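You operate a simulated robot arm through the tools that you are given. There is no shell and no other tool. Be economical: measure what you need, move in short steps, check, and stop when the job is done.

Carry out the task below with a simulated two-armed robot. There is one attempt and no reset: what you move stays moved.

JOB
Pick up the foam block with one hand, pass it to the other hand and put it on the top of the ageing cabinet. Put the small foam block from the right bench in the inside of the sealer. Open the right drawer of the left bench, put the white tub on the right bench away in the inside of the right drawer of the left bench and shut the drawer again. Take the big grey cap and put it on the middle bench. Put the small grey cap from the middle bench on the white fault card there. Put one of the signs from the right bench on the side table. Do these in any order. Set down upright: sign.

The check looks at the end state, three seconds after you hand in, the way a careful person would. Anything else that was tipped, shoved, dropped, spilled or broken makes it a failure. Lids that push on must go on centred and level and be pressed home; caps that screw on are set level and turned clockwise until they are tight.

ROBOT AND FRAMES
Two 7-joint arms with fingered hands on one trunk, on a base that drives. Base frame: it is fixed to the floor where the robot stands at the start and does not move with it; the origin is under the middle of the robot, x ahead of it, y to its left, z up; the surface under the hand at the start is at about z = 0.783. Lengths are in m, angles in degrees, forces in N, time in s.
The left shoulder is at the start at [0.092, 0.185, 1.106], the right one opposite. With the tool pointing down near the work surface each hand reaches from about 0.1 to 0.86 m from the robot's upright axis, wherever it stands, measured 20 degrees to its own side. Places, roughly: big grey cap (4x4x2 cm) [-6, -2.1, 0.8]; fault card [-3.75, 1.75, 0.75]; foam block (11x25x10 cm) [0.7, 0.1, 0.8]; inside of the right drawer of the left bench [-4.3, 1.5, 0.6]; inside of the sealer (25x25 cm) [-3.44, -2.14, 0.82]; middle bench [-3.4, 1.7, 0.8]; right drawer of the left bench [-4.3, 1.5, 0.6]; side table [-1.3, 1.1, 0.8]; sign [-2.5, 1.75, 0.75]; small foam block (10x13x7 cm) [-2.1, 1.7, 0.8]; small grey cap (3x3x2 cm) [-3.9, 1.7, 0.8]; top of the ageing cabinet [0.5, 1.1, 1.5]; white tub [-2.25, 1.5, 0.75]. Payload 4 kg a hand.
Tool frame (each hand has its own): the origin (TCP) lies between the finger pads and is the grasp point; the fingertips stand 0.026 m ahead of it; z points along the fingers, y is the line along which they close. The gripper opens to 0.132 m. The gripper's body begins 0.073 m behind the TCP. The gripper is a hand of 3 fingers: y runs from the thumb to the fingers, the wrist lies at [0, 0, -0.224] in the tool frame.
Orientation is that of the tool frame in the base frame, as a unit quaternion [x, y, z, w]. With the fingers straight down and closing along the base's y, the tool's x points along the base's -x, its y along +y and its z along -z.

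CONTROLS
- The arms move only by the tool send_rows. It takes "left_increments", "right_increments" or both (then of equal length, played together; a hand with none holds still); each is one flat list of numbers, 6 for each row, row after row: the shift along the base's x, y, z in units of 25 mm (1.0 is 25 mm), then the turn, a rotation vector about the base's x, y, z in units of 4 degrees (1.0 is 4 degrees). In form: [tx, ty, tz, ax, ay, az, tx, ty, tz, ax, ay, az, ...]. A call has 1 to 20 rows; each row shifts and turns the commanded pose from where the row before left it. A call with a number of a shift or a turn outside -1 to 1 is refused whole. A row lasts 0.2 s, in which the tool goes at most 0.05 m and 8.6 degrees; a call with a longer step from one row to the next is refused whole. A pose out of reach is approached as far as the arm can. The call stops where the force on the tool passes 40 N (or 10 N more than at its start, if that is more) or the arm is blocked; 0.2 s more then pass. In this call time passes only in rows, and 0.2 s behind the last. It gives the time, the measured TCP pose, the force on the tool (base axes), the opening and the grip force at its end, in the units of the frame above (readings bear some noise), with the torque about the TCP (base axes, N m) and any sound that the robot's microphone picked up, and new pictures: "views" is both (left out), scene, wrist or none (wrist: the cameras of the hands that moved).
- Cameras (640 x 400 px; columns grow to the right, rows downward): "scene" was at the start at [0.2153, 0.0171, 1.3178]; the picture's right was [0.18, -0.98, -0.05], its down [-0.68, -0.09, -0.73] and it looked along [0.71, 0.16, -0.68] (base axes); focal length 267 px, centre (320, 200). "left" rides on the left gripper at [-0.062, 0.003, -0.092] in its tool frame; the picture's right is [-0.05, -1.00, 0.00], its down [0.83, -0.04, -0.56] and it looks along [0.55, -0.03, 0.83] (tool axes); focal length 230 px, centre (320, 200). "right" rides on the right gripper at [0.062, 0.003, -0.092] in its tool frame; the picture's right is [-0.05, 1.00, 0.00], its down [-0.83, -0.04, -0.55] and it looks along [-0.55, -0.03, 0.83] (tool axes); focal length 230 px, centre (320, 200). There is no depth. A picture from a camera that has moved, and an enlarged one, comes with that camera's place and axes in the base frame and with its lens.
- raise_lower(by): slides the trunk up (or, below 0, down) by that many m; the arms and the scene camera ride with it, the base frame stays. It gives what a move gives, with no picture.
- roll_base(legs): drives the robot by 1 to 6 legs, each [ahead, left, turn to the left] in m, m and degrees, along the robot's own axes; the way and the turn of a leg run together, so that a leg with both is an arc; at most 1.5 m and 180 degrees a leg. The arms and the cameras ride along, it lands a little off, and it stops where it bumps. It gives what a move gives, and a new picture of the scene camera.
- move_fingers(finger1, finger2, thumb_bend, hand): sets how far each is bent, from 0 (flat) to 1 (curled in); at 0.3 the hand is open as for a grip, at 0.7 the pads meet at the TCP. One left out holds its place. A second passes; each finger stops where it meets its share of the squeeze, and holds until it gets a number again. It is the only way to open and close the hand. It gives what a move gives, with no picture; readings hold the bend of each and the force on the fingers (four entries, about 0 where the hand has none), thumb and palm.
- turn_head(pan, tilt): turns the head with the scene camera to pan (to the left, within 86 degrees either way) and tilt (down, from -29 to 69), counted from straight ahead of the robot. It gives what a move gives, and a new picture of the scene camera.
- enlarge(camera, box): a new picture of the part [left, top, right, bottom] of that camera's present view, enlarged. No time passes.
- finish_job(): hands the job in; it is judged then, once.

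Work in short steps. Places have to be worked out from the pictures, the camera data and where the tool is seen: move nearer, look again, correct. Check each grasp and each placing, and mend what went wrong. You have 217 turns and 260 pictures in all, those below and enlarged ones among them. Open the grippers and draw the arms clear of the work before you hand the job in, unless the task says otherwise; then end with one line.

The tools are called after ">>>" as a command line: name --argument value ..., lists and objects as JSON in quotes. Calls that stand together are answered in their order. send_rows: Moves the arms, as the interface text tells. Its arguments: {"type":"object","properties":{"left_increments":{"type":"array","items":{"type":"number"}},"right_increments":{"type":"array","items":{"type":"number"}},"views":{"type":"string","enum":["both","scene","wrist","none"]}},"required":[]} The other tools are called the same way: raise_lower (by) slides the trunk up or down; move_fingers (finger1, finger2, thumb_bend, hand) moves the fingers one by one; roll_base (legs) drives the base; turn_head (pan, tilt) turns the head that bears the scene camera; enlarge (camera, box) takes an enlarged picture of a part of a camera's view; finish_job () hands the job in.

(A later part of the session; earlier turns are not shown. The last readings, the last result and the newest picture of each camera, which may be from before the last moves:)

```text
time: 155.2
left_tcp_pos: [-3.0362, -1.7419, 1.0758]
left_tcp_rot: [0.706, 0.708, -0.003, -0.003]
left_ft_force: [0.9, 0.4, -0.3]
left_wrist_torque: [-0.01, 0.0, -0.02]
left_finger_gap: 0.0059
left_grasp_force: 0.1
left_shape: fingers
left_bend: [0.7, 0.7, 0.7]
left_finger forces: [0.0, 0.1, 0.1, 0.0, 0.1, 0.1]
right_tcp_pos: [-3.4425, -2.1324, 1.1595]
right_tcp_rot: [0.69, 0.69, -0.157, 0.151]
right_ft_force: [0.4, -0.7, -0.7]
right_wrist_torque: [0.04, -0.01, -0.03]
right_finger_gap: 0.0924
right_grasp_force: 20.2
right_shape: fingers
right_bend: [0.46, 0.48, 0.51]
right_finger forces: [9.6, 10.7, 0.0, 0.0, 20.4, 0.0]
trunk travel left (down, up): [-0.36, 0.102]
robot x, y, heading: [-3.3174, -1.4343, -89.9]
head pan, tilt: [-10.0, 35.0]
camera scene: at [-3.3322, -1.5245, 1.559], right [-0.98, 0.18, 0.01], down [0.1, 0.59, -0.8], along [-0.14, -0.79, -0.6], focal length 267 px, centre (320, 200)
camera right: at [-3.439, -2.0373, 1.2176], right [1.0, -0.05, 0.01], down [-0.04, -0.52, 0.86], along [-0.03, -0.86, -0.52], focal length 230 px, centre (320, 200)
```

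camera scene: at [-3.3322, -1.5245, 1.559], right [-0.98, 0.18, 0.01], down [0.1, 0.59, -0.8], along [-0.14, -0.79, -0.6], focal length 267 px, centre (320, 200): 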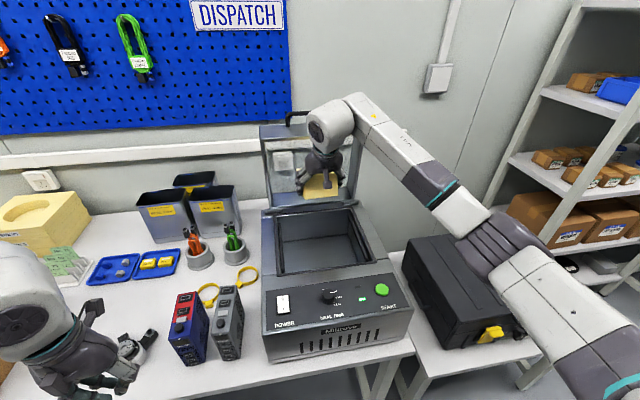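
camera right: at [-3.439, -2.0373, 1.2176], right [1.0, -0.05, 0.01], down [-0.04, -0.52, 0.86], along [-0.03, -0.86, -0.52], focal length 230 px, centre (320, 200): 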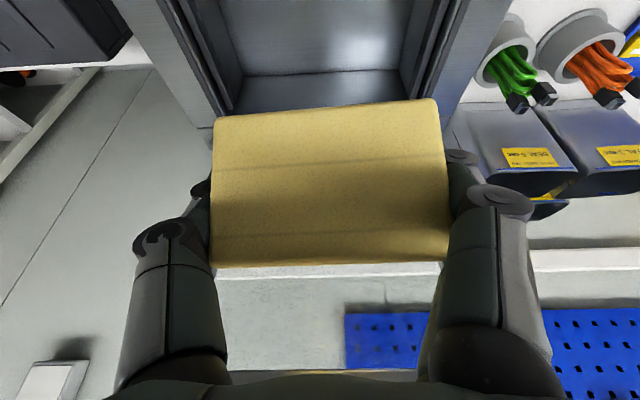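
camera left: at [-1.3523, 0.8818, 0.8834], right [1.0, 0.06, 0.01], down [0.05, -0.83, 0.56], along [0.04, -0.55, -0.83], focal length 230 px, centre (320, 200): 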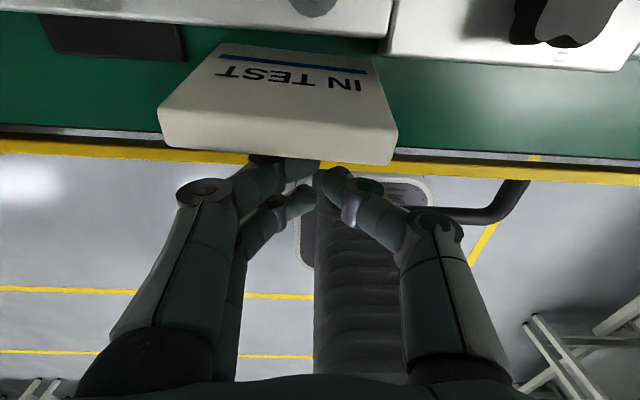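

The foam is centred above the chamber. I lower into it.

>>> send_rows --right_increments '[0, 0, -1, 0, 0, 0, 0, 0, -1, 0, 0, 0, 0, 0, -1, 0, 0, 0, 0, 0, -1, 0, 0, 0, 0, 0, -1, 0, 0, 0, 0, 0, -1, 0, 0, 0, 0, 0, -1, 0, 0, 0, 0, 0, -1, 0, 0, 0, 0, 0, -0.6, 0, 0, 0, 0, 0, -0.6, 0, 0, 0, 0, 0, -0.6, 0, 0, 0]' --views "both"

```text
time: 157.6
left_tcp_pos: [-3.0384, -1.7408, 1.0774]
left_tcp_rot: [0.706, 0.708, -0.004, -0.003]
left_ft_force: [-0.1, -1.4, 0.3]
left_wrist_torque: [-0.01, 0.03, -0.01]
left_finger_gap: 0.0061
left_grasp_force: 0.1
left_shape: fingers
left_bend: [0.7, 0.7, 0.7]
left_finger forces: [0.0, 0.1, 0.1, 0.1, 0.1, 0.0]
right_tcp_pos: [-3.4423, -2.1317, 0.9139]
right_tcp_rot: [0.689, 0.69, -0.157, 0.153]
right_ft_force: [-0.6, 0.8, -0.6]
right_wrist_torque: [0.03, 0.02, 0.01]
right_finger_gap: 0.0925
right_grasp_force: 20.4
right_shape: fingers
right_bend: [0.46, 0.48, 0.51]
right_finger forces: [9.4, 10.7, 0.0, 0.1, 20.3, 0.0]
trunk travel left (down, up): [-0.36, 0.102]
robot x, y, heading: [-3.3178, -1.4333, -90.1]
head pan, tilt: [-10.0, 35.0]
camera scene: at [-3.3328, -1.5238, 1.5591], right [-0.98, 0.18, 0.01], down [0.1, 0.59, -0.8], along [-0.14, -0.79, -0.6], focal length 267 px, centre (320, 200)
camera right: at [-3.4387, -2.036, 0.9714], right [1.0, -0.05, 0.02], down [-0.04, -0.51, 0.86], along [-0.03, -0.86, -0.52], focal length 230 px, centre (320, 200)
```

scene: 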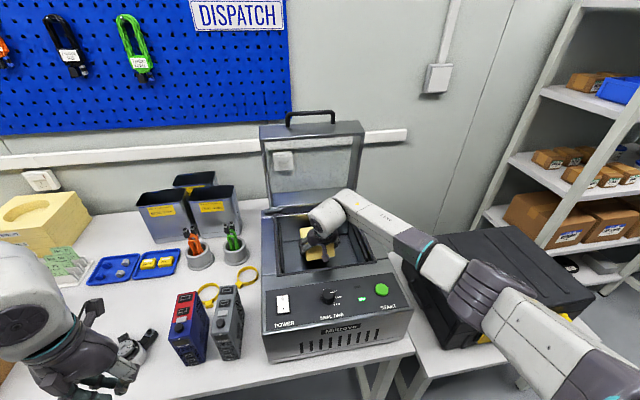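
right: 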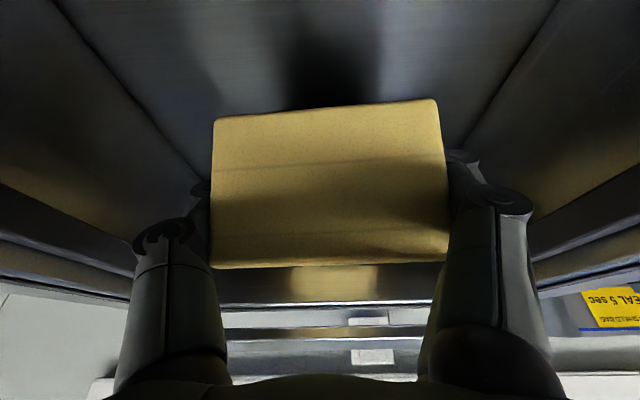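

No contact yet; continuing down in smaller steps.

>>> send_rows --right_increments '[0, 0, -0.4, 0, 0, 0, 0, 0, -0.4, 0, 0, 0, 0, 0, -0.4, 0, 0, 0, 0, 0, -0.4, 0, 0, 0, 0, 0, -0.4, 0, 0, 0]' --views "wrist"

```text
time: 158.6
left_tcp_pos: [-3.0383, -1.7409, 1.0765]
left_tcp_rot: [0.707, 0.707, -0.003, -0.002]
left_ft_force: [0.1, -0.1, 0.4]
left_wrist_torque: [0.02, 0.02, -0.02]
left_finger_gap: 0.0062
left_grasp_force: 0.0
left_shape: fingers
left_bend: [0.7, 0.7, 0.7]
left_finger forces: [0.1, 0.1, 0.1, 0.0, 0.1, 0.1]
right_tcp_pos: [-3.4419, -2.1355, 0.888]
right_tcp_rot: [0.689, 0.689, -0.158, 0.16]
right_ft_force: [0.0, 0.6, 0.9]
right_wrist_torque: [0.07, 0.0, -0.01]
right_finger_gap: 0.0926
right_grasp_force: 20.2
right_shape: fingers
right_bend: [0.46, 0.48, 0.51]
right_finger forces: [9.4, 10.6, 0.0, 0.1, 20.3, 0.0]
trunk travel left (down, up): [-0.36, 0.102]
robot x, y, heading: [-3.3171, -1.4314, -90.2]
head pan, tilt: [-10.0, 35.0]
stopped in row 4 (right hand): the force on the tool passed its limit at 47 N (the readings are from after the stop); the commanded pose is now the measured one
camera right: at [-3.438, -2.0401, 0.9448], right [1.0, -0.05, 0.02], down [-0.04, -0.5, 0.86], along [-0.03, -0.86, -0.5], focal length 230 px, centre (320, 200)
```

right: 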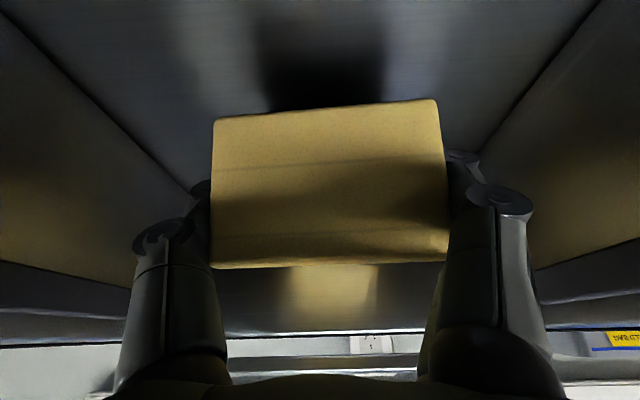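

The wrist camera housing likely met the front rim. I lift slightly, move 25 mm further in, and lower again.

>>> send_rows --right_increments '[0, 0, 0.4, 0, 0, 0, 0, -0.5, 0, 0.5, 0, 0, 0, -0.5, 0, 0.5, 0, 0, 0, 0, -0.4, 0, 0, 0, 0, 0, -0.4, 0, 0, 0, 0, 0, -0.3, 0, 0, 0, 0, 0, -0.3, 0, 0, 0]' --views "wrist"

```text
time: 159.8
left_tcp_pos: [-3.0371, -1.7375, 1.0792]
left_tcp_rot: [0.707, 0.707, -0.005, -0.002]
left_ft_force: [0.2, -0.1, 0.0]
left_wrist_torque: [-0.01, 0.02, -0.03]
left_finger_gap: 0.006
left_grasp_force: 0.0
left_shape: fingers
left_bend: [0.7, 0.7, 0.7]
left_finger forces: [0.0, 0.0, 0.0, 0.0, 0.0, 0.0]
right_tcp_pos: [-3.4387, -2.1561, 0.8856]
right_tcp_rot: [0.696, 0.693, -0.132, 0.134]
right_ft_force: [-1.3, 26.6, 16.0]
right_wrist_torque: [-0.84, 0.6, -1.11]
right_finger_gap: 0.0933
right_grasp_force: 30.4
right_shape: fingers
right_bend: [0.46, 0.49, 0.52]
right_finger forces: [12.4, 11.8, 0.0, 0.1, 37.1, 0.0]
trunk travel left (down, up): [-0.36, 0.102]
robot x, y, heading: [-3.3132, -1.4255, -90.3]
head pan, tilt: [-10.0, 35.0]
stopped in row 5 (right hand): the force on the tool passed its limit at 44 N (the readings are from after the stop); the commanded pose is now the measured one
camera right: at [-3.4354, -2.0649, 0.9487], right [1.0, -0.05, 0.02], down [-0.05, -0.57, 0.82], along [-0.03, -0.82, -0.57], focal length 230 px, centre (320, 200)
```

right: 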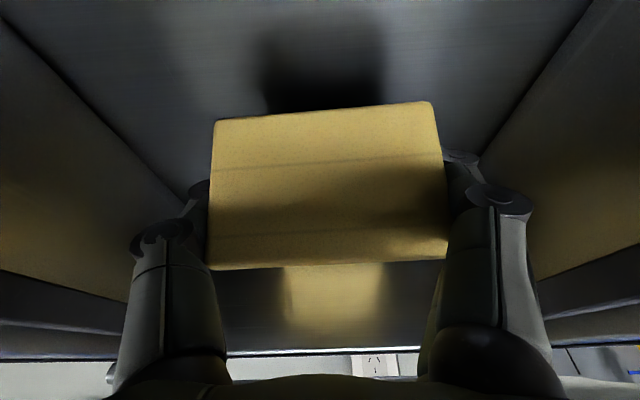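

The foam's far edge now meets the back/floor. I ease back 8 mm and release.

>>> send_rows --right_increments '[0, 0.3, 0.05, 0, 0, 0]' --views "none"

>>> move_fingers --hand "right" --finger1 0.3 --finger2 0.3 --thumb_bend 0.3

>>> send_rows --right_increments '[0, 0, 0.5, 0, 0, 0, 0, 0, 0.8, 0, 0, 0, 0, 0, 1, 0, 0, 0, 0, 0, 1, 0, 0, 0, 0, 0, 1, 0, 0, 0, 0, 0, 1, 0, 0, 0, 0, 0, 1, 0, 0, 0, 0, 0.6, 1, 0, 0, 0, 0, 0.8, 1, 0, 0, 0, 0, 0.9, 1, 0, 0, 0, 0, 0.9, 1, 0, 0, 0, 0, 0.9, 0, 0, 0, 0, 0, 0.9, 0, 0, 0, 0]' --views "both"

```text
time: 160.2
left_tcp_pos: [-3.0386, -1.7412, 1.0765]
left_tcp_rot: [0.707, 0.707, -0.002, -0.003]
left_ft_force: [-0.2, -0.3, 0.4]
left_wrist_torque: [-0.01, -0.02, -0.02]
left_finger_gap: 0.0059
left_grasp_force: 0.1
left_shape: fingers
left_bend: [0.7, 0.7, 0.7]
left_finger forces: [0.1, 0.0, 0.2, 0.1, 0.0, 0.0]
right_tcp_pos: [-3.4405, -2.1536, 0.8846]
right_tcp_rot: [0.695, 0.694, -0.133, 0.135]
right_ft_force: [-0.1, -0.6, 3.9]
right_wrist_torque: [-0.5, 0.15, 0.02]
right_finger_gap: 0.0933
right_grasp_force: 25.0
right_shape: fingers
right_bend: [0.46, 0.49, 0.52]
right_finger forces: [11.6, 11.8, 0.1, 0.1, 26.1, 0.0]
trunk travel left (down, up): [-0.36, 0.102]
robot x, y, heading: [-3.3161, -1.4321, -90.3]
head pan, tilt: [-10.0, 35.0]
```

```text
time: 161.2
left_tcp_pos: [-3.0386, -1.7395, 1.0762]
left_tcp_rot: [0.707, 0.708, -0.003, -0.003]
left_ft_force: [-0.1, -0.4, -0.4]
left_wrist_torque: [0.02, 0.0, 0.01]
left_finger_gap: 0.0059
left_grasp_force: 0.1
left_shape: fingers
left_bend: [0.7, 0.7, 0.7]
left_finger forces: [0.0, 0.0, 0.0, 0.0, 0.1, 0.0]
right_tcp_pos: [-3.4407, -2.154, 0.8844]
right_tcp_rot: [0.696, 0.693, -0.132, 0.133]
right_ft_force: [0.4, 0.1, 0.4]
right_wrist_torque: [0.02, -0.02, 0.03]
right_finger_gap: 0.134
right_grasp_force: 0.2
right_shape: fingers
right_bend: [0.3, 0.3, 0.3]
right_finger forces: [0.0, 0.1, 0.1, 0.0, 0.0, 0.0]
trunk travel left (down, up): [-0.36, 0.102]
robot x, y, heading: [-3.3156, -1.4276, -90.3]
head pan, tilt: [-10.0, 35.0]
```

```text
time: 164.0
left_tcp_pos: [-3.0379, -1.7404, 1.0768]
left_tcp_rot: [0.707, 0.708, -0.002, -0.001]
left_ft_force: [-0.1, -0.2, -0.3]
left_wrist_torque: [0.04, 0.0, -0.02]
left_finger_gap: 0.0059
left_grasp_force: 0.1
left_shape: fingers
left_bend: [0.7, 0.7, 0.7]
left_finger forces: [0.0, 0.0, 0.0, 0.0, 0.1, 0.1]
right_tcp_pos: [-3.44, -2.026, 1.141]
right_tcp_rot: [0.696, 0.693, -0.132, 0.135]
right_ft_force: [0.1, 0.5, 0.2]
right_wrist_torque: [0.02, 0.02, -0.01]
right_finger_gap: 0.1337
right_grasp_force: 0.0
right_shape: fingers
right_bend: [0.3, 0.3, 0.3]
right_finger forces: [0.0, 0.1, 0.0, 0.0, 0.1, 0.0]
trunk travel left (down, up): [-0.36, 0.102]
robot x, y, heading: [-3.3143, -1.4269, -89.9]
head pan, tilt: [-10.0, 35.0]
camera scene: at [-3.3334, -1.5224, 1.5591], right [-0.98, 0.18, 0.0], down [0.1, 0.59, -0.8], along [-0.14, -0.79, -0.6], focal length 267 px, centre (320, 200)
camera right: at [-3.437, -1.9357, 1.2047], right [1.0, -0.05, 0.02], down [-0.05, -0.57, 0.82], along [-0.03, -0.82, -0.57], focal length 230 px, centre (320, 200)
```

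scene: 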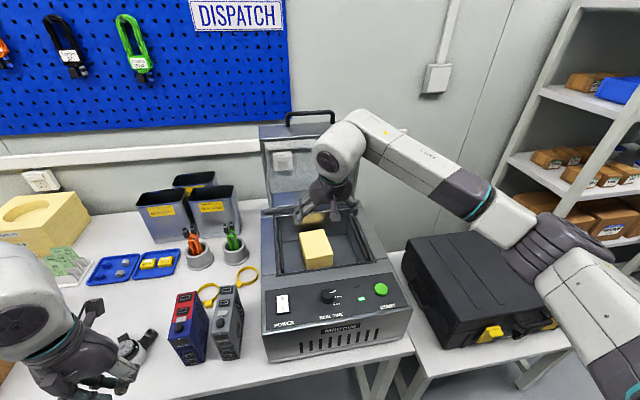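
right: 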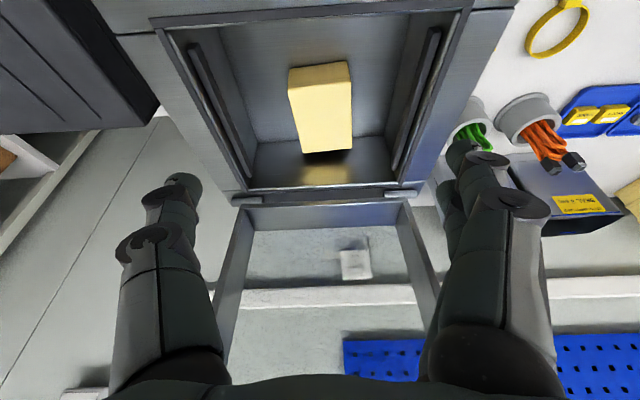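

The foam lies flat in the sealer chamber. Next the big grey cap at about (−6, −2.1): I back off a little, tuck the right hand and slide to −x in two stages, looking ahead.

>>> roll_base --legs '[[0.0, 0, 0], [-0.22, 0, 0]]'

>>> send_rows --right_increments '[0, 0.9, 0, -1, 0, 0, 0, 0.9, 0, -1, 0, 0, 0, 0.9, 0.3, -1, 0, 0, 0, 0.9, 0.3, -1, 0, 0, 0, 0.9, 0.3, -1, 0, 0, 0, 0.9, 0.3, -0.6, 0, 0, 0, 0.9, 0, 0, 0, 0, 0, 0.9, 0, 0, 0, 0]' --views "none"

>>> roll_base --legs '[[0, -1.2, 0]]'

>>> turn_head --pan -55 --tilt 25

```text
time: 166.0
left_tcp_pos: [-3.0376, -1.5206, 1.0765]
left_tcp_rot: [0.705, 0.71, -0.004, -0.003]
left_ft_force: [0.1, -0.9, 0.3]
left_wrist_torque: [0.0, 0.0, -0.03]
left_finger_gap: 0.006
left_grasp_force: 0.0
left_shape: fingers
left_bend: [0.7, 0.7, 0.7]
left_finger forces: [0.0, 0.0, 0.0, 0.0, 0.1, 0.0]
right_tcp_pos: [-3.4373, -1.8076, 1.1403]
right_tcp_rot: [0.695, 0.694, -0.133, 0.134]
right_ft_force: [0.0, 1.3, 0.0]
right_wrist_torque: [-0.06, -0.02, -0.03]
right_finger_gap: 0.134
right_grasp_force: 0.0
right_shape: fingers
right_bend: [0.3, 0.3, 0.3]
right_finger forces: [0.0, 0.0, 0.0, 0.0, 0.1, 0.0]
trunk travel left (down, up): [-0.36, 0.102]
robot x, y, heading: [-3.3144, -1.2125, -90.2]
head pan, tilt: [-10.0, 35.0]
camera scene: at [-3.3323, -1.3041, 1.5589], right [-0.98, 0.17, 0.01], down [0.1, 0.59, -0.8], along [-0.14, -0.79, -0.6], focal length 267 px, centre (320, 200)
```

scene: 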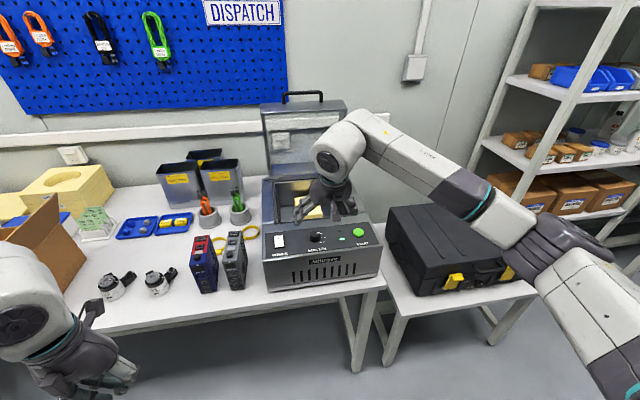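

```text
time: 167.8
left_tcp_pos: [-3.0369, -1.5187, 1.0772]
left_tcp_rot: [0.705, 0.709, -0.003, -0.003]
left_ft_force: [0.2, 0.1, -0.3]
left_wrist_torque: [-0.01, 0.01, 0.01]
left_finger_gap: 0.0059
left_grasp_force: 0.0
left_shape: fingers
left_bend: [0.7, 0.7, 0.7]
left_finger forces: [0.1, 0.0, 0.0, 0.0, 0.0, 0.0]
right_tcp_pos: [-3.4385, -1.6273, 1.1709]
right_tcp_rot: [0.655, 0.655, -0.266, 0.267]
right_ft_force: [-0.3, -0.7, 0.3]
right_wrist_torque: [-0.02, 0.01, -0.01]
right_finger_gap: 0.1339
right_grasp_force: 0.0
right_shape: fingers
right_bend: [0.3, 0.3, 0.3]
right_finger forces: [0.0, 0.1, 0.1, 0.1, 0.1, 0.0]
trunk travel left (down, up): [-0.36, 0.102]
robot x, y, heading: [-3.315, -1.2079, -90.0]
head pan, tilt: [-10.0, 35.0]
```

```text
time: 173.8
left_tcp_pos: [-4.2393, -1.5157, 1.0756]
left_tcp_rot: [0.709, 0.705, -0.004, -0.003]
left_ft_force: [0.0, -0.1, 0.7]
left_wrist_torque: [-0.03, 0.01, 0.02]
left_finger_gap: 0.0059
left_grasp_force: 0.1
left_shape: fingers
left_bend: [0.7, 0.7, 0.7]
left_finger forces: [0.1, 0.0, 0.0, 0.0, 0.0, 0.1]
right_tcp_pos: [-4.643, -1.6206, 1.1706]
right_tcp_rot: [0.657, 0.653, -0.266, 0.265]
right_ft_force: [-0.4, 0.4, 0.8]
right_wrist_torque: [-0.01, -0.01, -0.02]
right_finger_gap: 0.1341
right_grasp_force: 0.0
right_shape: fingers
right_bend: [0.3, 0.3, 0.3]
right_finger forces: [0.0, 0.1, 0.0, 0.1, 0.1, 0.0]
trunk travel left (down, up): [-0.36, 0.102]
robot x, y, heading: [-4.5147, -1.2024, -90.6]
head pan, tilt: [-10.0, 35.0]
camera scene: at [-4.5328, -1.2963, 1.5591], right [-0.98, 0.18, 0.01], down [0.11, 0.59, -0.8], along [-0.15, -0.79, -0.6], focal length 267 px, centre (320, 200)
```

scene: 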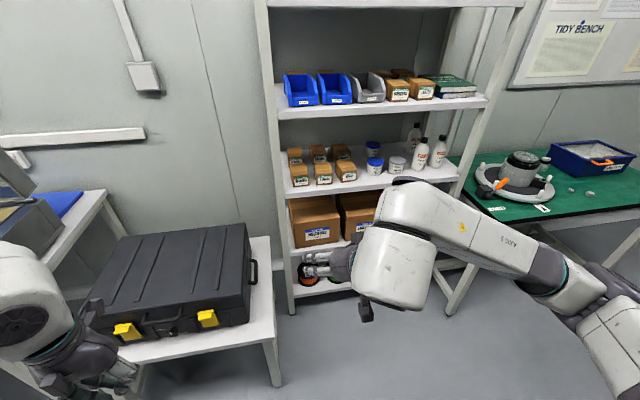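

```text
time: 175.0
left_tcp_pos: [-4.2396, -1.5161, 1.0768]
left_tcp_rot: [0.709, 0.705, -0.002, -0.002]
left_ft_force: [0.2, 0.2, 0.1]
left_wrist_torque: [0.02, 0.01, -0.02]
left_finger_gap: 0.0061
left_grasp_force: 0.1
left_shape: fingers
left_bend: [0.7, 0.7, 0.7]
left_finger forces: [0.0, 0.0, 0.1, 0.0, 0.1, 0.0]
right_tcp_pos: [-4.6425, -1.6212, 1.1705]
right_tcp_rot: [0.658, 0.653, -0.266, 0.264]
right_ft_force: [0.1, -0.2, -0.1]
right_wrist_torque: [0.0, 0.03, 0.02]
right_finger_gap: 0.134
right_grasp_force: 0.1
right_shape: fingers
right_bend: [0.3, 0.3, 0.3]
right_finger forces: [0.1, 0.0, 0.0, 0.0, 0.0, 0.1]
trunk travel left (down, up): [-0.36, 0.102]
robot x, y, heading: [-4.5161, -1.2026, -90.2]
head pan, tilt: [-55.0, 25.0]
camera scene: at [-4.5929, -1.2623, 1.5758], right [-0.57, 0.82, 0.02], down [0.35, 0.26, -0.9], along [-0.75, -0.5, -0.44], focal length 267 px, centre (320, 200)
```

scene: 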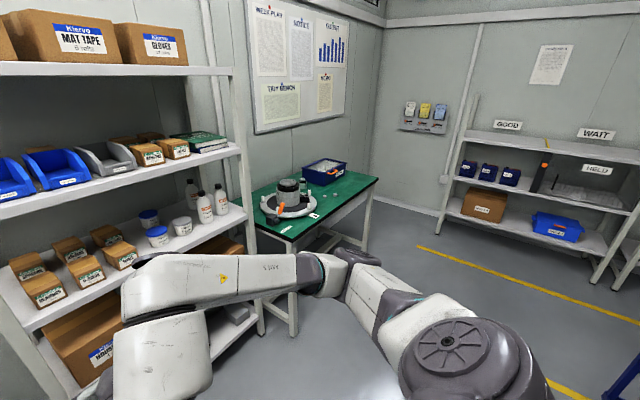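

The tidy bench lies ahead at x≈−6 with small grey caps on it. I retract the right hand for safety and slide on to x≈−5.85.

>>> send_rows --right_increments '[0, 0.9, 0, 0, 0, 0, 0, 0.9, 0, 0, 0, 0, 0, 0.9, 0, 0, 0, 0, 0, 0.9, 0, 0, 0, 0]' --views "none"

>>> roll_base --legs '[[0, -1.3, 0]]'

>>> turn_head --pan 0 --tilt 40

```text
time: 176.0
left_tcp_pos: [-4.2397, -1.5158, 1.0765]
left_tcp_rot: [0.71, 0.705, -0.004, -0.002]
left_ft_force: [-0.1, -0.7, 0.0]
left_wrist_torque: [0.0, 0.02, 0.02]
left_finger_gap: 0.0059
left_grasp_force: 0.1
left_shape: fingers
left_bend: [0.7, 0.7, 0.7]
left_finger forces: [0.0, 0.0, 0.0, 0.0, 0.1, 0.0]
right_tcp_pos: [-4.6491, -1.584, 1.1717]
right_tcp_rot: [0.659, 0.653, -0.266, 0.263]
right_ft_force: [0.0, 0.6, 0.0]
right_wrist_torque: [-0.01, 0.01, 0.02]
right_finger_gap: 0.1343
right_grasp_force: 0.0
right_shape: fingers
right_bend: [0.3, 0.3, 0.3]
right_finger forces: [0.0, 0.0, 0.0, 0.0, 0.0, 0.0]
right hand out of reach, approached as far as the arm can: row 2, 3, 4
trunk travel left (down, up): [-0.36, 0.102]
robot x, y, heading: [-4.515, -1.2008, -90.1]
head pan, tilt: [-55.0, 25.0]
```

```text
time: 182.5
left_tcp_pos: [-5.5432, -1.5037, 1.076]
left_tcp_rot: [0.708, 0.706, -0.004, -0.004]
left_ft_force: [-0.3, 0.6, 0.5]
left_wrist_torque: [-0.02, 0.0, -0.02]
left_finger_gap: 0.0058
left_grasp_force: 0.0
left_shape: fingers
left_bend: [0.7, 0.7, 0.7]
left_finger forces: [0.1, 0.1, 0.0, 0.1, 0.0, 0.0]
right_tcp_pos: [-5.9528, -1.5712, 1.1711]
right_tcp_rot: [0.658, 0.653, -0.266, 0.264]
right_ft_force: [0.0, 0.2, 1.1]
right_wrist_torque: [-0.04, 0.03, -0.03]
right_finger_gap: 0.134
right_grasp_force: 0.1
right_shape: fingers
right_bend: [0.3, 0.3, 0.3]
right_finger forces: [0.1, 0.1, 0.0, 0.1, 0.0, 0.0]
trunk travel left (down, up): [-0.36, 0.102]
robot x, y, heading: [-5.8192, -1.1906, -90.6]
head pan, tilt: [-55.0, 25.0]
camera scene: at [-5.897, -1.2506, 1.5758], right [-0.57, 0.82, 0.02], down [0.35, 0.27, -0.9], along [-0.75, -0.5, -0.44], focal length 267 px, centre (320, 200)
```

scene: 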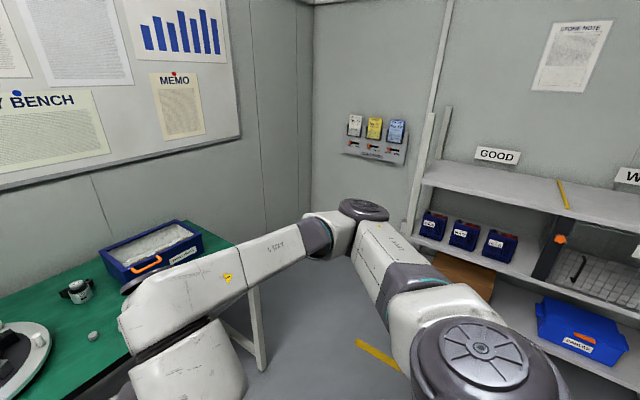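

```text
time: 183.8
left_tcp_pos: [-5.5434, -1.5028, 1.0766]
left_tcp_rot: [0.708, 0.706, -0.002, -0.002]
left_ft_force: [-0.4, 0.6, -0.3]
left_wrist_torque: [-0.01, -0.01, 0.0]
left_finger_gap: 0.0062
left_grasp_force: 0.1
left_shape: fingers
left_bend: [0.7, 0.7, 0.7]
left_finger forces: [0.0, 0.0, 0.1, 0.0, 0.0, 0.1]
right_tcp_pos: [-5.9538, -1.5729, 1.172]
right_tcp_rot: [0.657, 0.654, -0.265, 0.265]
right_ft_force: [-0.4, -0.4, -0.6]
right_wrist_torque: [0.0, 0.03, 0.01]
right_finger_gap: 0.1341
right_grasp_force: 0.1
right_shape: fingers
right_bend: [0.3, 0.3, 0.3]
right_finger forces: [0.0, 0.0, 0.1, 0.0, 0.0, 0.0]
trunk travel left (down, up): [-0.36, 0.102]
robot x, y, heading: [-5.8199, -1.1869, -90.5]
head pan, tilt: [0.0, 40.0]
camera scene: at [-5.8224, -1.2827, 1.5516], right [-1.0, 0.01, 0.0], down [0.01, 0.66, -0.75], along [-0.01, -0.75, -0.66], focal length 267 px, centre (320, 200)
```

scene: 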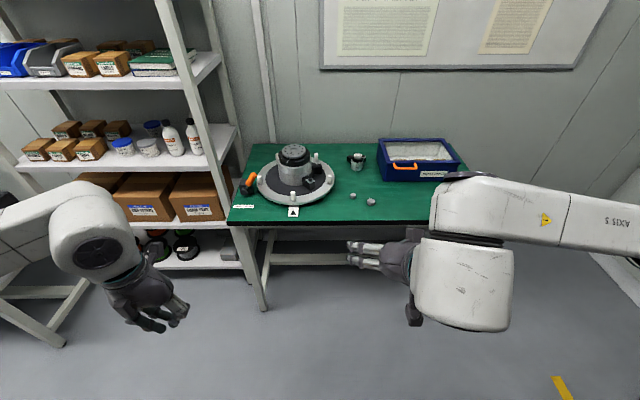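

Two small grey pieces are visible on the bench; enlarging them.

>>> enlarge --camera "scene" --box '[300, 140, 420, 230]'

```text
4.44 times, centred on (360, 185) of scene
camera zoom: at [-5.8224, -1.2827, 1.5516], right [-1.0, 0.01, 0.0], down [0.01, 0.66, -0.75], along [-0.01, -0.75, -0.66], focal length 1188 px, centre (142, 267)
```

zoom: 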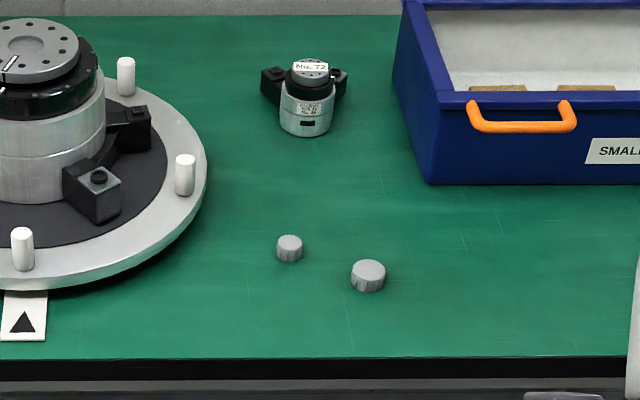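

The larger cap is at about (−6.06, −2.155). I drive 0.35 m forward, then bring the right hand over it pointing straight down.

>>> roll_base --legs '[[0.35, 0, 0.5]]'

>>> send_rows --right_increments '[-0.35, -0.79, -0.6, 0.94, 0, 0, -0.35, -0.79, -0.6, 0.94, 0, 0, -0.35, -0.79, -0.6, 0.94, 0, 0, -0.35, -0.79, -0.6, 0.94, 0, 0, -0.35, -0.79, -0.6, 0.94, 0, 0, -0.35, -0.79, -0.6, 0.94, 0, 0, -0.35, -0.79, -0.6, 0.94, 0, 0, -0.35, -0.79, -0.6, 0.94, 0, 0, -0.35, -0.79, -0.6, 0.94, 0, 0, -0.35, -0.79, -0.6, 0.94, 0, 0, -0.35, -0.79, -0.6, 0.94, 0, 0, -0.35, -0.79, -0.6, 0.94, 0, 0]' --views "both"

```text
time: 186.0
left_tcp_pos: [-5.5381, -1.8447, 1.0786]
left_tcp_rot: [0.702, 0.712, -0.003, -0.002]
left_ft_force: [-0.6, -0.1, -0.1]
left_wrist_torque: [0.0, -0.01, -0.02]
left_finger_gap: 0.006
left_grasp_force: 0.0
left_shape: fingers
left_bend: [0.7, 0.7, 0.7]
left_finger forces: [0.1, 0.0, 0.1, 0.1, 0.0, 0.1]
right_tcp_pos: [-5.9466, -1.9223, 1.1719]
right_tcp_rot: [0.653, 0.659, -0.264, 0.266]
right_ft_force: [0.1, -0.5, 0.0]
right_wrist_torque: [0.0, 0.0, 0.02]
right_finger_gap: 0.134
right_grasp_force: 0.1
right_shape: fingers
right_bend: [0.3, 0.3, 0.3]
right_finger forces: [0.0, 0.0, 0.1, 0.0, 0.1, 0.0]
trunk travel left (down, up): [-0.36, 0.102]
robot x, y, heading: [-5.8183, -1.5397, -89.3]
head pan, tilt: [0.0, 40.0]
camera scene: at [-5.8206, -1.6289, 1.5517], right [-1.0, -0.01, 0.0], down [-0.01, 0.66, -0.75], along [0.01, -0.75, -0.66], focal length 267 px, centre (320, 200)
```

scene: 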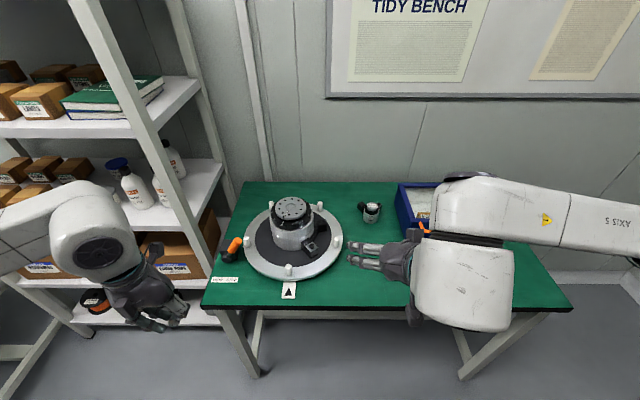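

```text
time: 188.6
left_tcp_pos: [-5.5383, -1.8474, 1.0763]
left_tcp_rot: [0.702, 0.712, -0.004, -0.003]
left_ft_force: [-0.3, -0.3, 0.1]
left_wrist_torque: [0.02, 0.03, 0.01]
left_finger_gap: 0.006
left_grasp_force: 0.0
left_shape: fingers
left_bend: [0.7, 0.7, 0.7]
left_finger forces: [0.1, 0.1, 0.0, 0.0, 0.0, 0.0]
right_tcp_pos: [-6.0527, -2.159, 0.9887]
right_tcp_rot: [0.705, 0.709, 0.01, -0.005]
right_ft_force: [0.7, -0.8, 1.6]
right_wrist_torque: [-0.01, -0.01, -0.02]
right_finger_gap: 0.1341
right_grasp_force: 0.0
right_shape: fingers
right_bend: [0.3, 0.3, 0.3]
right_finger forces: [0.0, 0.1, 0.1, 0.1, 0.0, 0.0]
trunk travel left (down, up): [-0.36, 0.102]
robot x, y, heading: [-5.8212, -1.5407, -89.7]
head pan, tilt: [0.0, 40.0]
camera scene: at [-5.8203, -1.6314, 1.5515], right [-1.0, -0.01, 0.0], down [-0.01, 0.66, -0.75], along [0.01, -0.75, -0.66], focal length 267 px, centre (320, 200)
camera right: at [-6.0505, -2.1, 1.0828], right [1.0, -0.04, 0.01], down [-0.04, -0.84, 0.54], along [-0.02, -0.54, -0.84], focal length 230 px, centre (320, 200)
```

scene: 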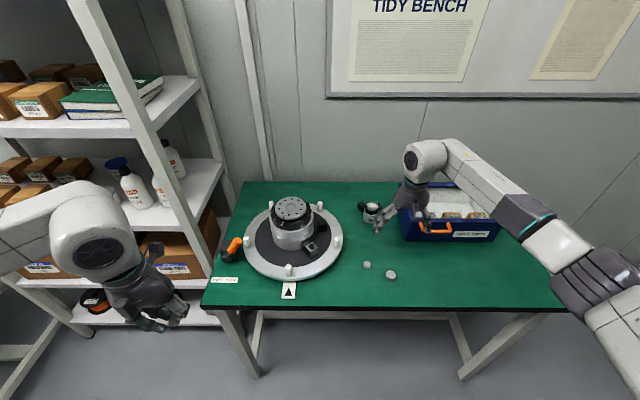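
right: 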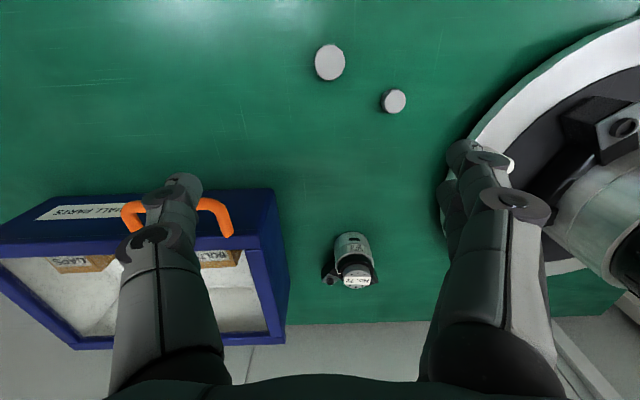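

Combining views, the tidy bench top is z≈0.795 and the cap is at (−6.038, −2.11). I narrow the opening (the small cap is near) and come down to z≈0.87 over it.

>>> move_fingers --hand "right" --finger1 0.46 --finger2 0.46 --thumb_bend 0.46

>>> send_rows --right_increments '[0.3, 0.98, -0.9, 0, 0, 0, 0.3, 0.98, -0.9, 0, 0, 0, 0, 0, -0.9, 0, 0, 0, 0, 0, -0.9, 0, 0, 0, 0, 0, -0.9, 0, 0, 0]' --views "wrist"

```text
time: 189.6
left_tcp_pos: [-5.5378, -1.8458, 1.0769]
left_tcp_rot: [0.702, 0.712, -0.003, -0.003]
left_ft_force: [0.4, 0.6, 0.0]
left_wrist_torque: [0.0, -0.01, 0.01]
left_finger_gap: 0.0058
left_grasp_force: 0.1
left_shape: fingers
left_bend: [0.7, 0.7, 0.7]
left_finger forces: [0.1, 0.0, 0.0, 0.0, 0.0, 0.0]
right_tcp_pos: [-6.0542, -2.1586, 0.9902]
right_tcp_rot: [0.704, 0.71, 0.009, -0.004]
right_ft_force: [-0.3, -0.6, 0.0]
right_wrist_torque: [0.03, 0.0, -0.01]
right_finger_gap: 0.0821
right_grasp_force: 0.1
right_shape: fingers
right_bend: [0.46, 0.46, 0.46]
right_finger forces: [0.0, 0.1, 0.0, 0.0, 0.0, 0.0]
trunk travel left (down, up): [-0.36, 0.102]
robot x, y, heading: [-5.8172, -1.5381, -89.6]
head pan, tilt: [0.0, 40.0]
```

```text
time: 190.8
left_tcp_pos: [-5.5374, -1.8479, 1.0766]
left_tcp_rot: [0.702, 0.713, -0.003, -0.003]
left_ft_force: [0.7, 0.4, 1.3]
left_wrist_torque: [0.01, 0.0, 0.03]
left_finger_gap: 0.0058
left_grasp_force: 0.0
left_shape: fingers
left_bend: [0.7, 0.7, 0.7]
left_finger forces: [0.0, 0.1, 0.0, 0.1, 0.0, 0.1]
right_tcp_pos: [-6.0382, -2.1101, 0.877]
right_tcp_rot: [0.705, 0.709, 0.01, -0.003]
right_ft_force: [0.5, -0.4, 0.4]
right_wrist_torque: [0.0, 0.0, 0.01]
right_finger_gap: 0.0822
right_grasp_force: 0.1
right_shape: fingers
right_bend: [0.46, 0.46, 0.46]
right_finger forces: [0.0, 0.0, 0.0, 0.0, 0.1, 0.0]
trunk travel left (down, up): [-0.36, 0.102]
robot x, y, heading: [-5.818, -1.5384, -89.5]
head pan, tilt: [0.0, 40.0]
camera right: at [-6.0352, -2.0503, 0.971], right [1.0, -0.04, 0.01], down [-0.04, -0.84, 0.54], along [-0.02, -0.54, -0.84], focal length 230 px, centre (320, 200)
```

right: 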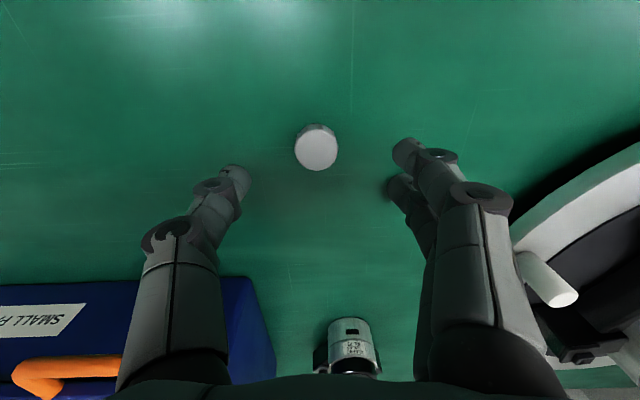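

The cap is centred. The small cap is just beside the right fingers, so I narrow the opening to ~6 cm and descend 43 mm.

>>> move_fingers --hand "right" --finger1 0.52 --finger2 0.52 --thumb_bend 0.52

>>> send_rows --right_increments '[0, 0.05, -0.6, 0, 0, 0, 0, 0, -0.6, 0, 0, 0, 0, 0, -0.5, 0, 0, 0]' --views "wrist"

```text
time: 191.8
left_tcp_pos: [-5.5379, -1.8465, 1.0771]
left_tcp_rot: [0.702, 0.712, -0.003, -0.002]
left_ft_force: [0.2, -1.3, -0.5]
left_wrist_torque: [0.01, -0.03, -0.03]
left_finger_gap: 0.0063
left_grasp_force: 0.0
left_shape: fingers
left_bend: [0.7, 0.7, 0.7]
left_finger forces: [0.1, 0.0, 0.0, 0.1, 0.0, 0.0]
right_tcp_pos: [-6.0376, -2.1102, 0.8769]
right_tcp_rot: [0.704, 0.71, 0.01, -0.004]
right_ft_force: [-0.1, -0.4, 0.0]
right_wrist_torque: [0.01, 0.01, 0.0]
right_finger_gap: 0.0619
right_grasp_force: 0.1
right_shape: fingers
right_bend: [0.52, 0.52, 0.52]
right_finger forces: [0.1, 0.1, 0.0, 0.1, 0.0, 0.0]
trunk travel left (down, up): [-0.36, 0.102]
robot x, y, heading: [-5.822, -1.5393, -89.3]
head pan, tilt: [0.0, 40.0]
```

```text
time: 192.6
left_tcp_pos: [-5.5393, -1.8459, 1.077]
left_tcp_rot: [0.702, 0.713, -0.003, -0.003]
left_ft_force: [-0.1, 0.7, 0.5]
left_wrist_torque: [0.0, -0.01, -0.02]
left_finger_gap: 0.0062
left_grasp_force: 0.1
left_shape: fingers
left_bend: [0.7, 0.7, 0.7]
left_finger forces: [0.1, 0.0, 0.1, 0.0, 0.0, 0.1]
right_tcp_pos: [-6.0371, -2.1084, 0.8356]
right_tcp_rot: [0.705, 0.709, 0.01, -0.004]
right_ft_force: [-0.3, 0.5, -0.1]
right_wrist_torque: [-0.02, -0.01, -0.04]
right_finger_gap: 0.0618
right_grasp_force: 0.0
right_shape: fingers
right_bend: [0.52, 0.52, 0.52]
right_finger forces: [0.0, 0.1, 0.0, 0.0, 0.0, 0.0]
trunk travel left (down, up): [-0.36, 0.102]
robot x, y, heading: [-5.8199, -1.5394, -89.5]
head pan, tilt: [0.0, 40.0]
camera right: at [-6.0347, -2.0487, 0.9289], right [1.0, -0.04, 0.01], down [-0.04, -0.84, 0.54], along [-0.02, -0.54, -0.84], focal length 230 px, centre (320, 200)
```

right: 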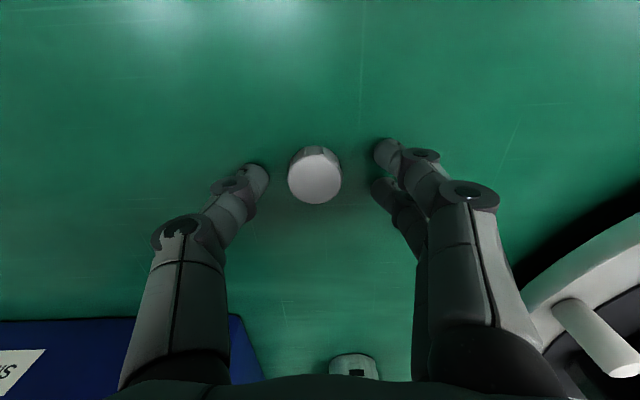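

Centred; I lower 7 mm more and close.

>>> send_rows --right_increments '[-0.08, -0.05, -0.3, 0, 0, 0]' --views "none"

>>> move_fingers --hand "right" --finger1 0.66 --finger2 0.66 --thumb_bend 0.66

>>> enlarge --camera "right" --box '[160, 100, 480, 300]'

```text
time: 193.0
left_tcp_pos: [-5.5371, -1.8422, 1.0776]
left_tcp_rot: [0.702, 0.712, -0.005, -0.002]
left_ft_force: [0.4, 1.1, -0.3]
left_wrist_torque: [0.0, -0.01, 0.01]
left_finger_gap: 0.006
left_grasp_force: 0.0
left_shape: fingers
left_bend: [0.7, 0.7, 0.7]
left_finger forces: [0.1, 0.0, 0.1, 0.0, 0.0, 0.0]
right_tcp_pos: [-6.0388, -2.1087, 0.8331]
right_tcp_rot: [0.705, 0.709, 0.007, -0.001]
right_ft_force: [1.9, 3.8, 24.8]
right_wrist_torque: [0.06, 1.01, -0.16]
right_finger_gap: 0.0617
right_grasp_force: 12.6
right_shape: fingers
right_bend: [0.52, 0.52, 0.53]
right_finger forces: [0.1, 0.2, 0.0, 0.0, 24.5, 0.0]
trunk travel left (down, up): [-0.36, 0.102]
robot x, y, heading: [-5.8179, -1.5387, -89.4]
head pan, tilt: [0.0, 40.0]
```

```text
time: 194.0
left_tcp_pos: [-5.5378, -1.8448, 1.0765]
left_tcp_rot: [0.703, 0.711, -0.004, -0.003]
left_ft_force: [-0.3, -0.8, -0.2]
left_wrist_torque: [0.04, -0.02, 0.0]
left_finger_gap: 0.0059
left_grasp_force: 0.0
left_shape: fingers
left_bend: [0.7, 0.7, 0.7]
left_finger forces: [0.0, 0.0, 0.0, 0.1, 0.1, 0.1]
right_tcp_pos: [-6.0365, -2.1084, 0.8309]
right_tcp_rot: [0.705, 0.71, 0.009, -0.002]
right_ft_force: [8.9, -3.1, 25.6]
right_wrist_torque: [-0.38, -1.07, 0.0]
right_finger_gap: 0.0259
right_grasp_force: 15.6
right_shape: fingers
right_bend: [0.63, 0.64, 0.65]
right_finger forces: [4.3, 22.7, 0.0, 0.0, 4.5, 0.0]
trunk travel left (down, up): [-0.36, 0.102]
robot x, y, heading: [-5.8177, -1.5373, -89.3]
head pan, tilt: [0.0, 40.0]
```

```text
2.00 times, centred on (320, 200) of right
camera zoom: at [-6.0346, -2.0494, 0.9243], right [1.0, -0.04, 0.01], down [-0.04, -0.84, 0.54], along [-0.02, -0.54, -0.84], focal length 460 px, centre (320, 200)
```

zoom: 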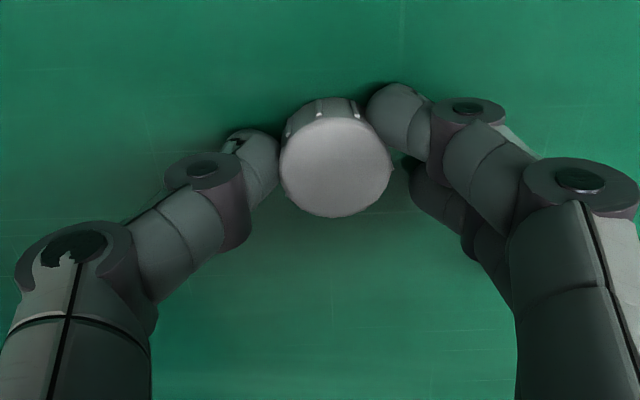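

All three tips are around the cap; the tips press the bench. I rise 4 mm and tighten.

>>> send_rows --right_increments '[0, 0, 0.16, 0, 0, 0]' --views "none"

>>> move_fingers --hand "right" --finger1 0.72 --finger2 0.72 --thumb_bend 0.72

>>> send_rows --right_increments '[0, 0, 0.4, 0, 0, 0, 0, 0, 0.8, 0, 0, 0, 0, 0, 0.8, 0, 0, 0, 0, 0, 1, 0, 0, 0]' --views "wrist"

```text
time: 194.4
left_tcp_pos: [-5.5369, -1.8459, 1.0756]
left_tcp_rot: [0.702, 0.713, -0.003, -0.003]
left_ft_force: [-0.2, -0.1, 0.1]
left_wrist_torque: [-0.01, -0.03, -0.03]
left_finger_gap: 0.006
left_grasp_force: 0.0
left_shape: fingers
left_bend: [0.7, 0.7, 0.7]
left_finger forces: [0.0, 0.0, 0.1, 0.0, 0.0, 0.0]
right_tcp_pos: [-6.0397, -2.1088, 0.8316]
right_tcp_rot: [0.704, 0.71, 0.009, -0.005]
right_ft_force: [6.7, -4.9, 12.5]
right_wrist_torque: [-0.31, -0.71, -0.08]
right_finger_gap: 0.0262
right_grasp_force: 9.5
right_shape: fingers
right_bend: [0.63, 0.62, 0.65]
right_finger forces: [3.1, 12.9, 0.0, 0.1, 3.1, 0.1]
trunk travel left (down, up): [-0.36, 0.102]
robot x, y, heading: [-5.8184, -1.5381, -89.2]
head pan, tilt: [0.0, 40.0]
```

```text
time: 195.4
left_tcp_pos: [-5.5381, -1.8466, 1.0769]
left_tcp_rot: [0.702, 0.712, -0.002, -0.002]
left_ft_force: [0.8, -0.1, -0.9]
left_wrist_torque: [-0.01, -0.02, 0.0]
left_finger_gap: 0.0059
left_grasp_force: 0.1
left_shape: fingers
left_bend: [0.7, 0.7, 0.7]
left_finger forces: [0.0, 0.0, 0.0, 0.0, 0.0, 0.0]
right_tcp_pos: [-6.0403, -2.1093, 0.8316]
right_tcp_rot: [0.705, 0.709, 0.01, -0.005]
right_ft_force: [0.2, 0.3, -0.6]
right_wrist_torque: [0.01, 0.03, -0.02]
right_finger_gap: 0.0242
right_grasp_force: 13.7
right_shape: fingers
right_bend: [0.67, 0.68, 0.67]
right_finger forces: [6.1, 7.9, 0.0, 0.0, 13.4, 0.0]
trunk travel left (down, up): [-0.36, 0.102]
robot x, y, heading: [-5.8184, -1.5385, -89.7]
head pan, tilt: [0.0, 40.0]
```

```text
time: 196.4
left_tcp_pos: [-5.5382, -1.8457, 1.0761]
left_tcp_rot: [0.702, 0.712, -0.003, -0.002]
left_ft_force: [-0.4, 0.0, 0.4]
left_wrist_torque: [0.04, -0.04, 0.01]
left_finger_gap: 0.0061
left_grasp_force: 0.0
left_shape: fingers
left_bend: [0.7, 0.7, 0.7]
left_finger forces: [0.1, 0.0, 0.1, 0.0, 0.0, 0.0]
right_tcp_pos: [-6.0389, -2.1089, 0.9056]
right_tcp_rot: [0.705, 0.709, 0.009, -0.005]
right_ft_force: [0.3, 0.5, -0.2]
right_wrist_torque: [-0.01, 0.03, 0.01]
right_finger_gap: 0.0241
right_grasp_force: 13.6
right_shape: fingers
right_bend: [0.67, 0.68, 0.67]
right_finger forces: [6.2, 7.9, 0.1, 0.1, 13.4, 0.0]
trunk travel left (down, up): [-0.36, 0.102]
robot x, y, heading: [-5.8188, -1.5415, -89.5]
head pan, tilt: [0.0, 40.0]
camera right: at [-6.0366, -2.0487, 1.0008], right [1.0, -0.05, 0.01], down [-0.04, -0.84, 0.54], along [-0.02, -0.54, -0.84], focal length 230 px, centre (320, 200)
```

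right: 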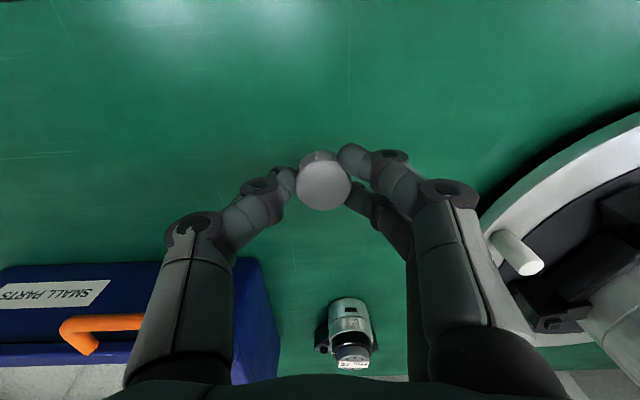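

The cap is held. I lift and retract, and check the bench before leaving.

>>> send_rows --right_increments '[0, 0, 1, 0, 0, 0, 0, 0, 1, 0, 0, 0, 0, 0.5, 1, 0, 0, 0, 0, 0.8, 1, 0, 0, 0, 0.2, 0.9, 1, 0, 0, 0, 0.2, 0.9, 1, 0, 0, 0, 0.2, 0.9, 1, 0, 0, 0, 0.2, 0.9, 1, 0, 0, 0, 0.2, 0.9, 0, 0, 0, 0]' --views "scene"

>>> roll_base --legs '[[-0.35, 0, -0.5], [0, 1.45, 0], [0, 0.8, 0], [-0.5, 0, 0], [0, 0, 180], [0.9, 0, 0]]'

```text
time: 198.4
left_tcp_pos: [-5.54, -1.8454, 1.0765]
left_tcp_rot: [0.703, 0.711, -0.003, -0.002]
left_ft_force: [0.3, 0.2, 0.9]
left_wrist_torque: [0.01, -0.01, 0.0]
left_finger_gap: 0.006
left_grasp_force: 0.0
left_shape: fingers
left_bend: [0.7, 0.7, 0.7]
left_finger forces: [0.0, 0.0, 0.0, 0.0, 0.0, 0.1]
right_tcp_pos: [-6.0149, -1.9649, 1.108]
right_tcp_rot: [0.705, 0.709, 0.01, -0.004]
right_ft_force: [1.0, 0.4, 0.3]
right_wrist_torque: [0.0, 0.03, -0.04]
right_finger_gap: 0.0238
right_grasp_force: 14.0
right_shape: fingers
right_bend: [0.68, 0.68, 0.67]
right_finger forces: [6.3, 8.0, 0.0, 0.0, 13.5, 0.0]
trunk travel left (down, up): [-0.36, 0.102]
robot x, y, heading: [-5.8194, -1.5382, -89.4]
head pan, tilt: [0.0, 40.0]
camera scene: at [-5.8208, -1.6294, 1.5516], right [-1.0, -0.01, 0.0], down [-0.01, 0.66, -0.75], along [0.01, -0.75, -0.66], focal length 267 px, centre (320, 200)
```

scene: 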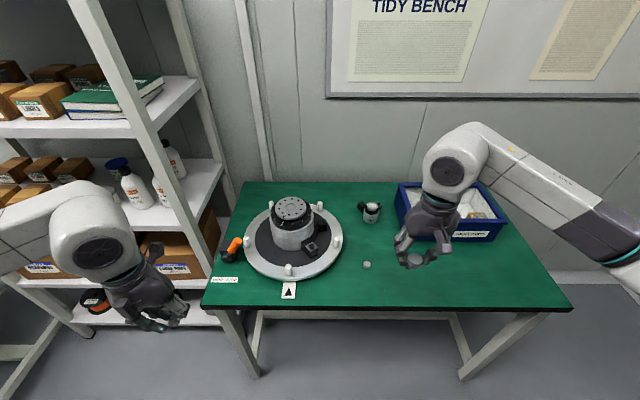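

```text
time: 225.5
left_tcp_pos: [-3.7205, 0.504, 1.0774]
left_tcp_rot: [-0.672, 0.74, -0.003, 0.003]
left_ft_force: [-0.3, -0.4, 0.5]
left_wrist_torque: [0.0, 0.02, -0.03]
left_finger_gap: 0.0059
left_grasp_force: 0.2
left_shape: fingers
left_bend: [0.7, 0.7, 0.7]
left_finger forces: [0.0, 0.0, 0.1, 0.1, 0.0, 0.1]
right_tcp_pos: [-3.2332, 0.5719, 1.1067]
right_tcp_rot: [-0.67, 0.742, -0.004, -0.01]
right_ft_force: [-0.2, -0.3, -0.8]
right_wrist_torque: [-0.05, -0.01, -0.03]
right_finger_gap: 0.0235
right_grasp_force: 13.1
right_shape: fingers
right_bend: [0.68, 0.68, 0.67]
right_finger forces: [5.4, 8.0, 0.0, 0.0, 13.4, 0.0]
trunk travel left (down, up): [-0.36, 0.102]
robot x, y, heading: [-3.4782, 0.1706, 84.2]
head pan, tilt: [0.0, 40.0]
camera scene: at [-3.4674, 0.2588, 1.5516], right [0.99, -0.1, 0.0], down [-0.07, -0.66, -0.75], along [0.08, 0.74, -0.66], focal length 267 px, centre (320, 200)
```

scene: 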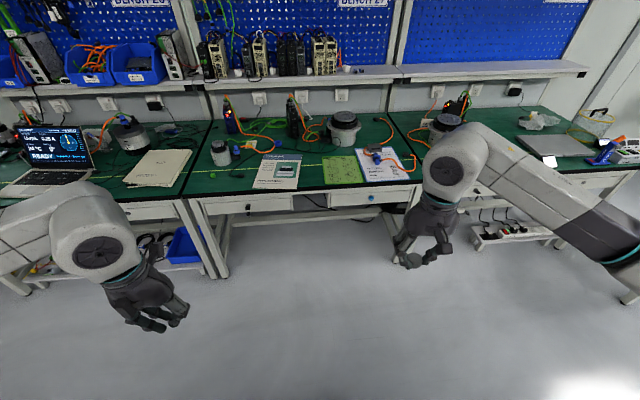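

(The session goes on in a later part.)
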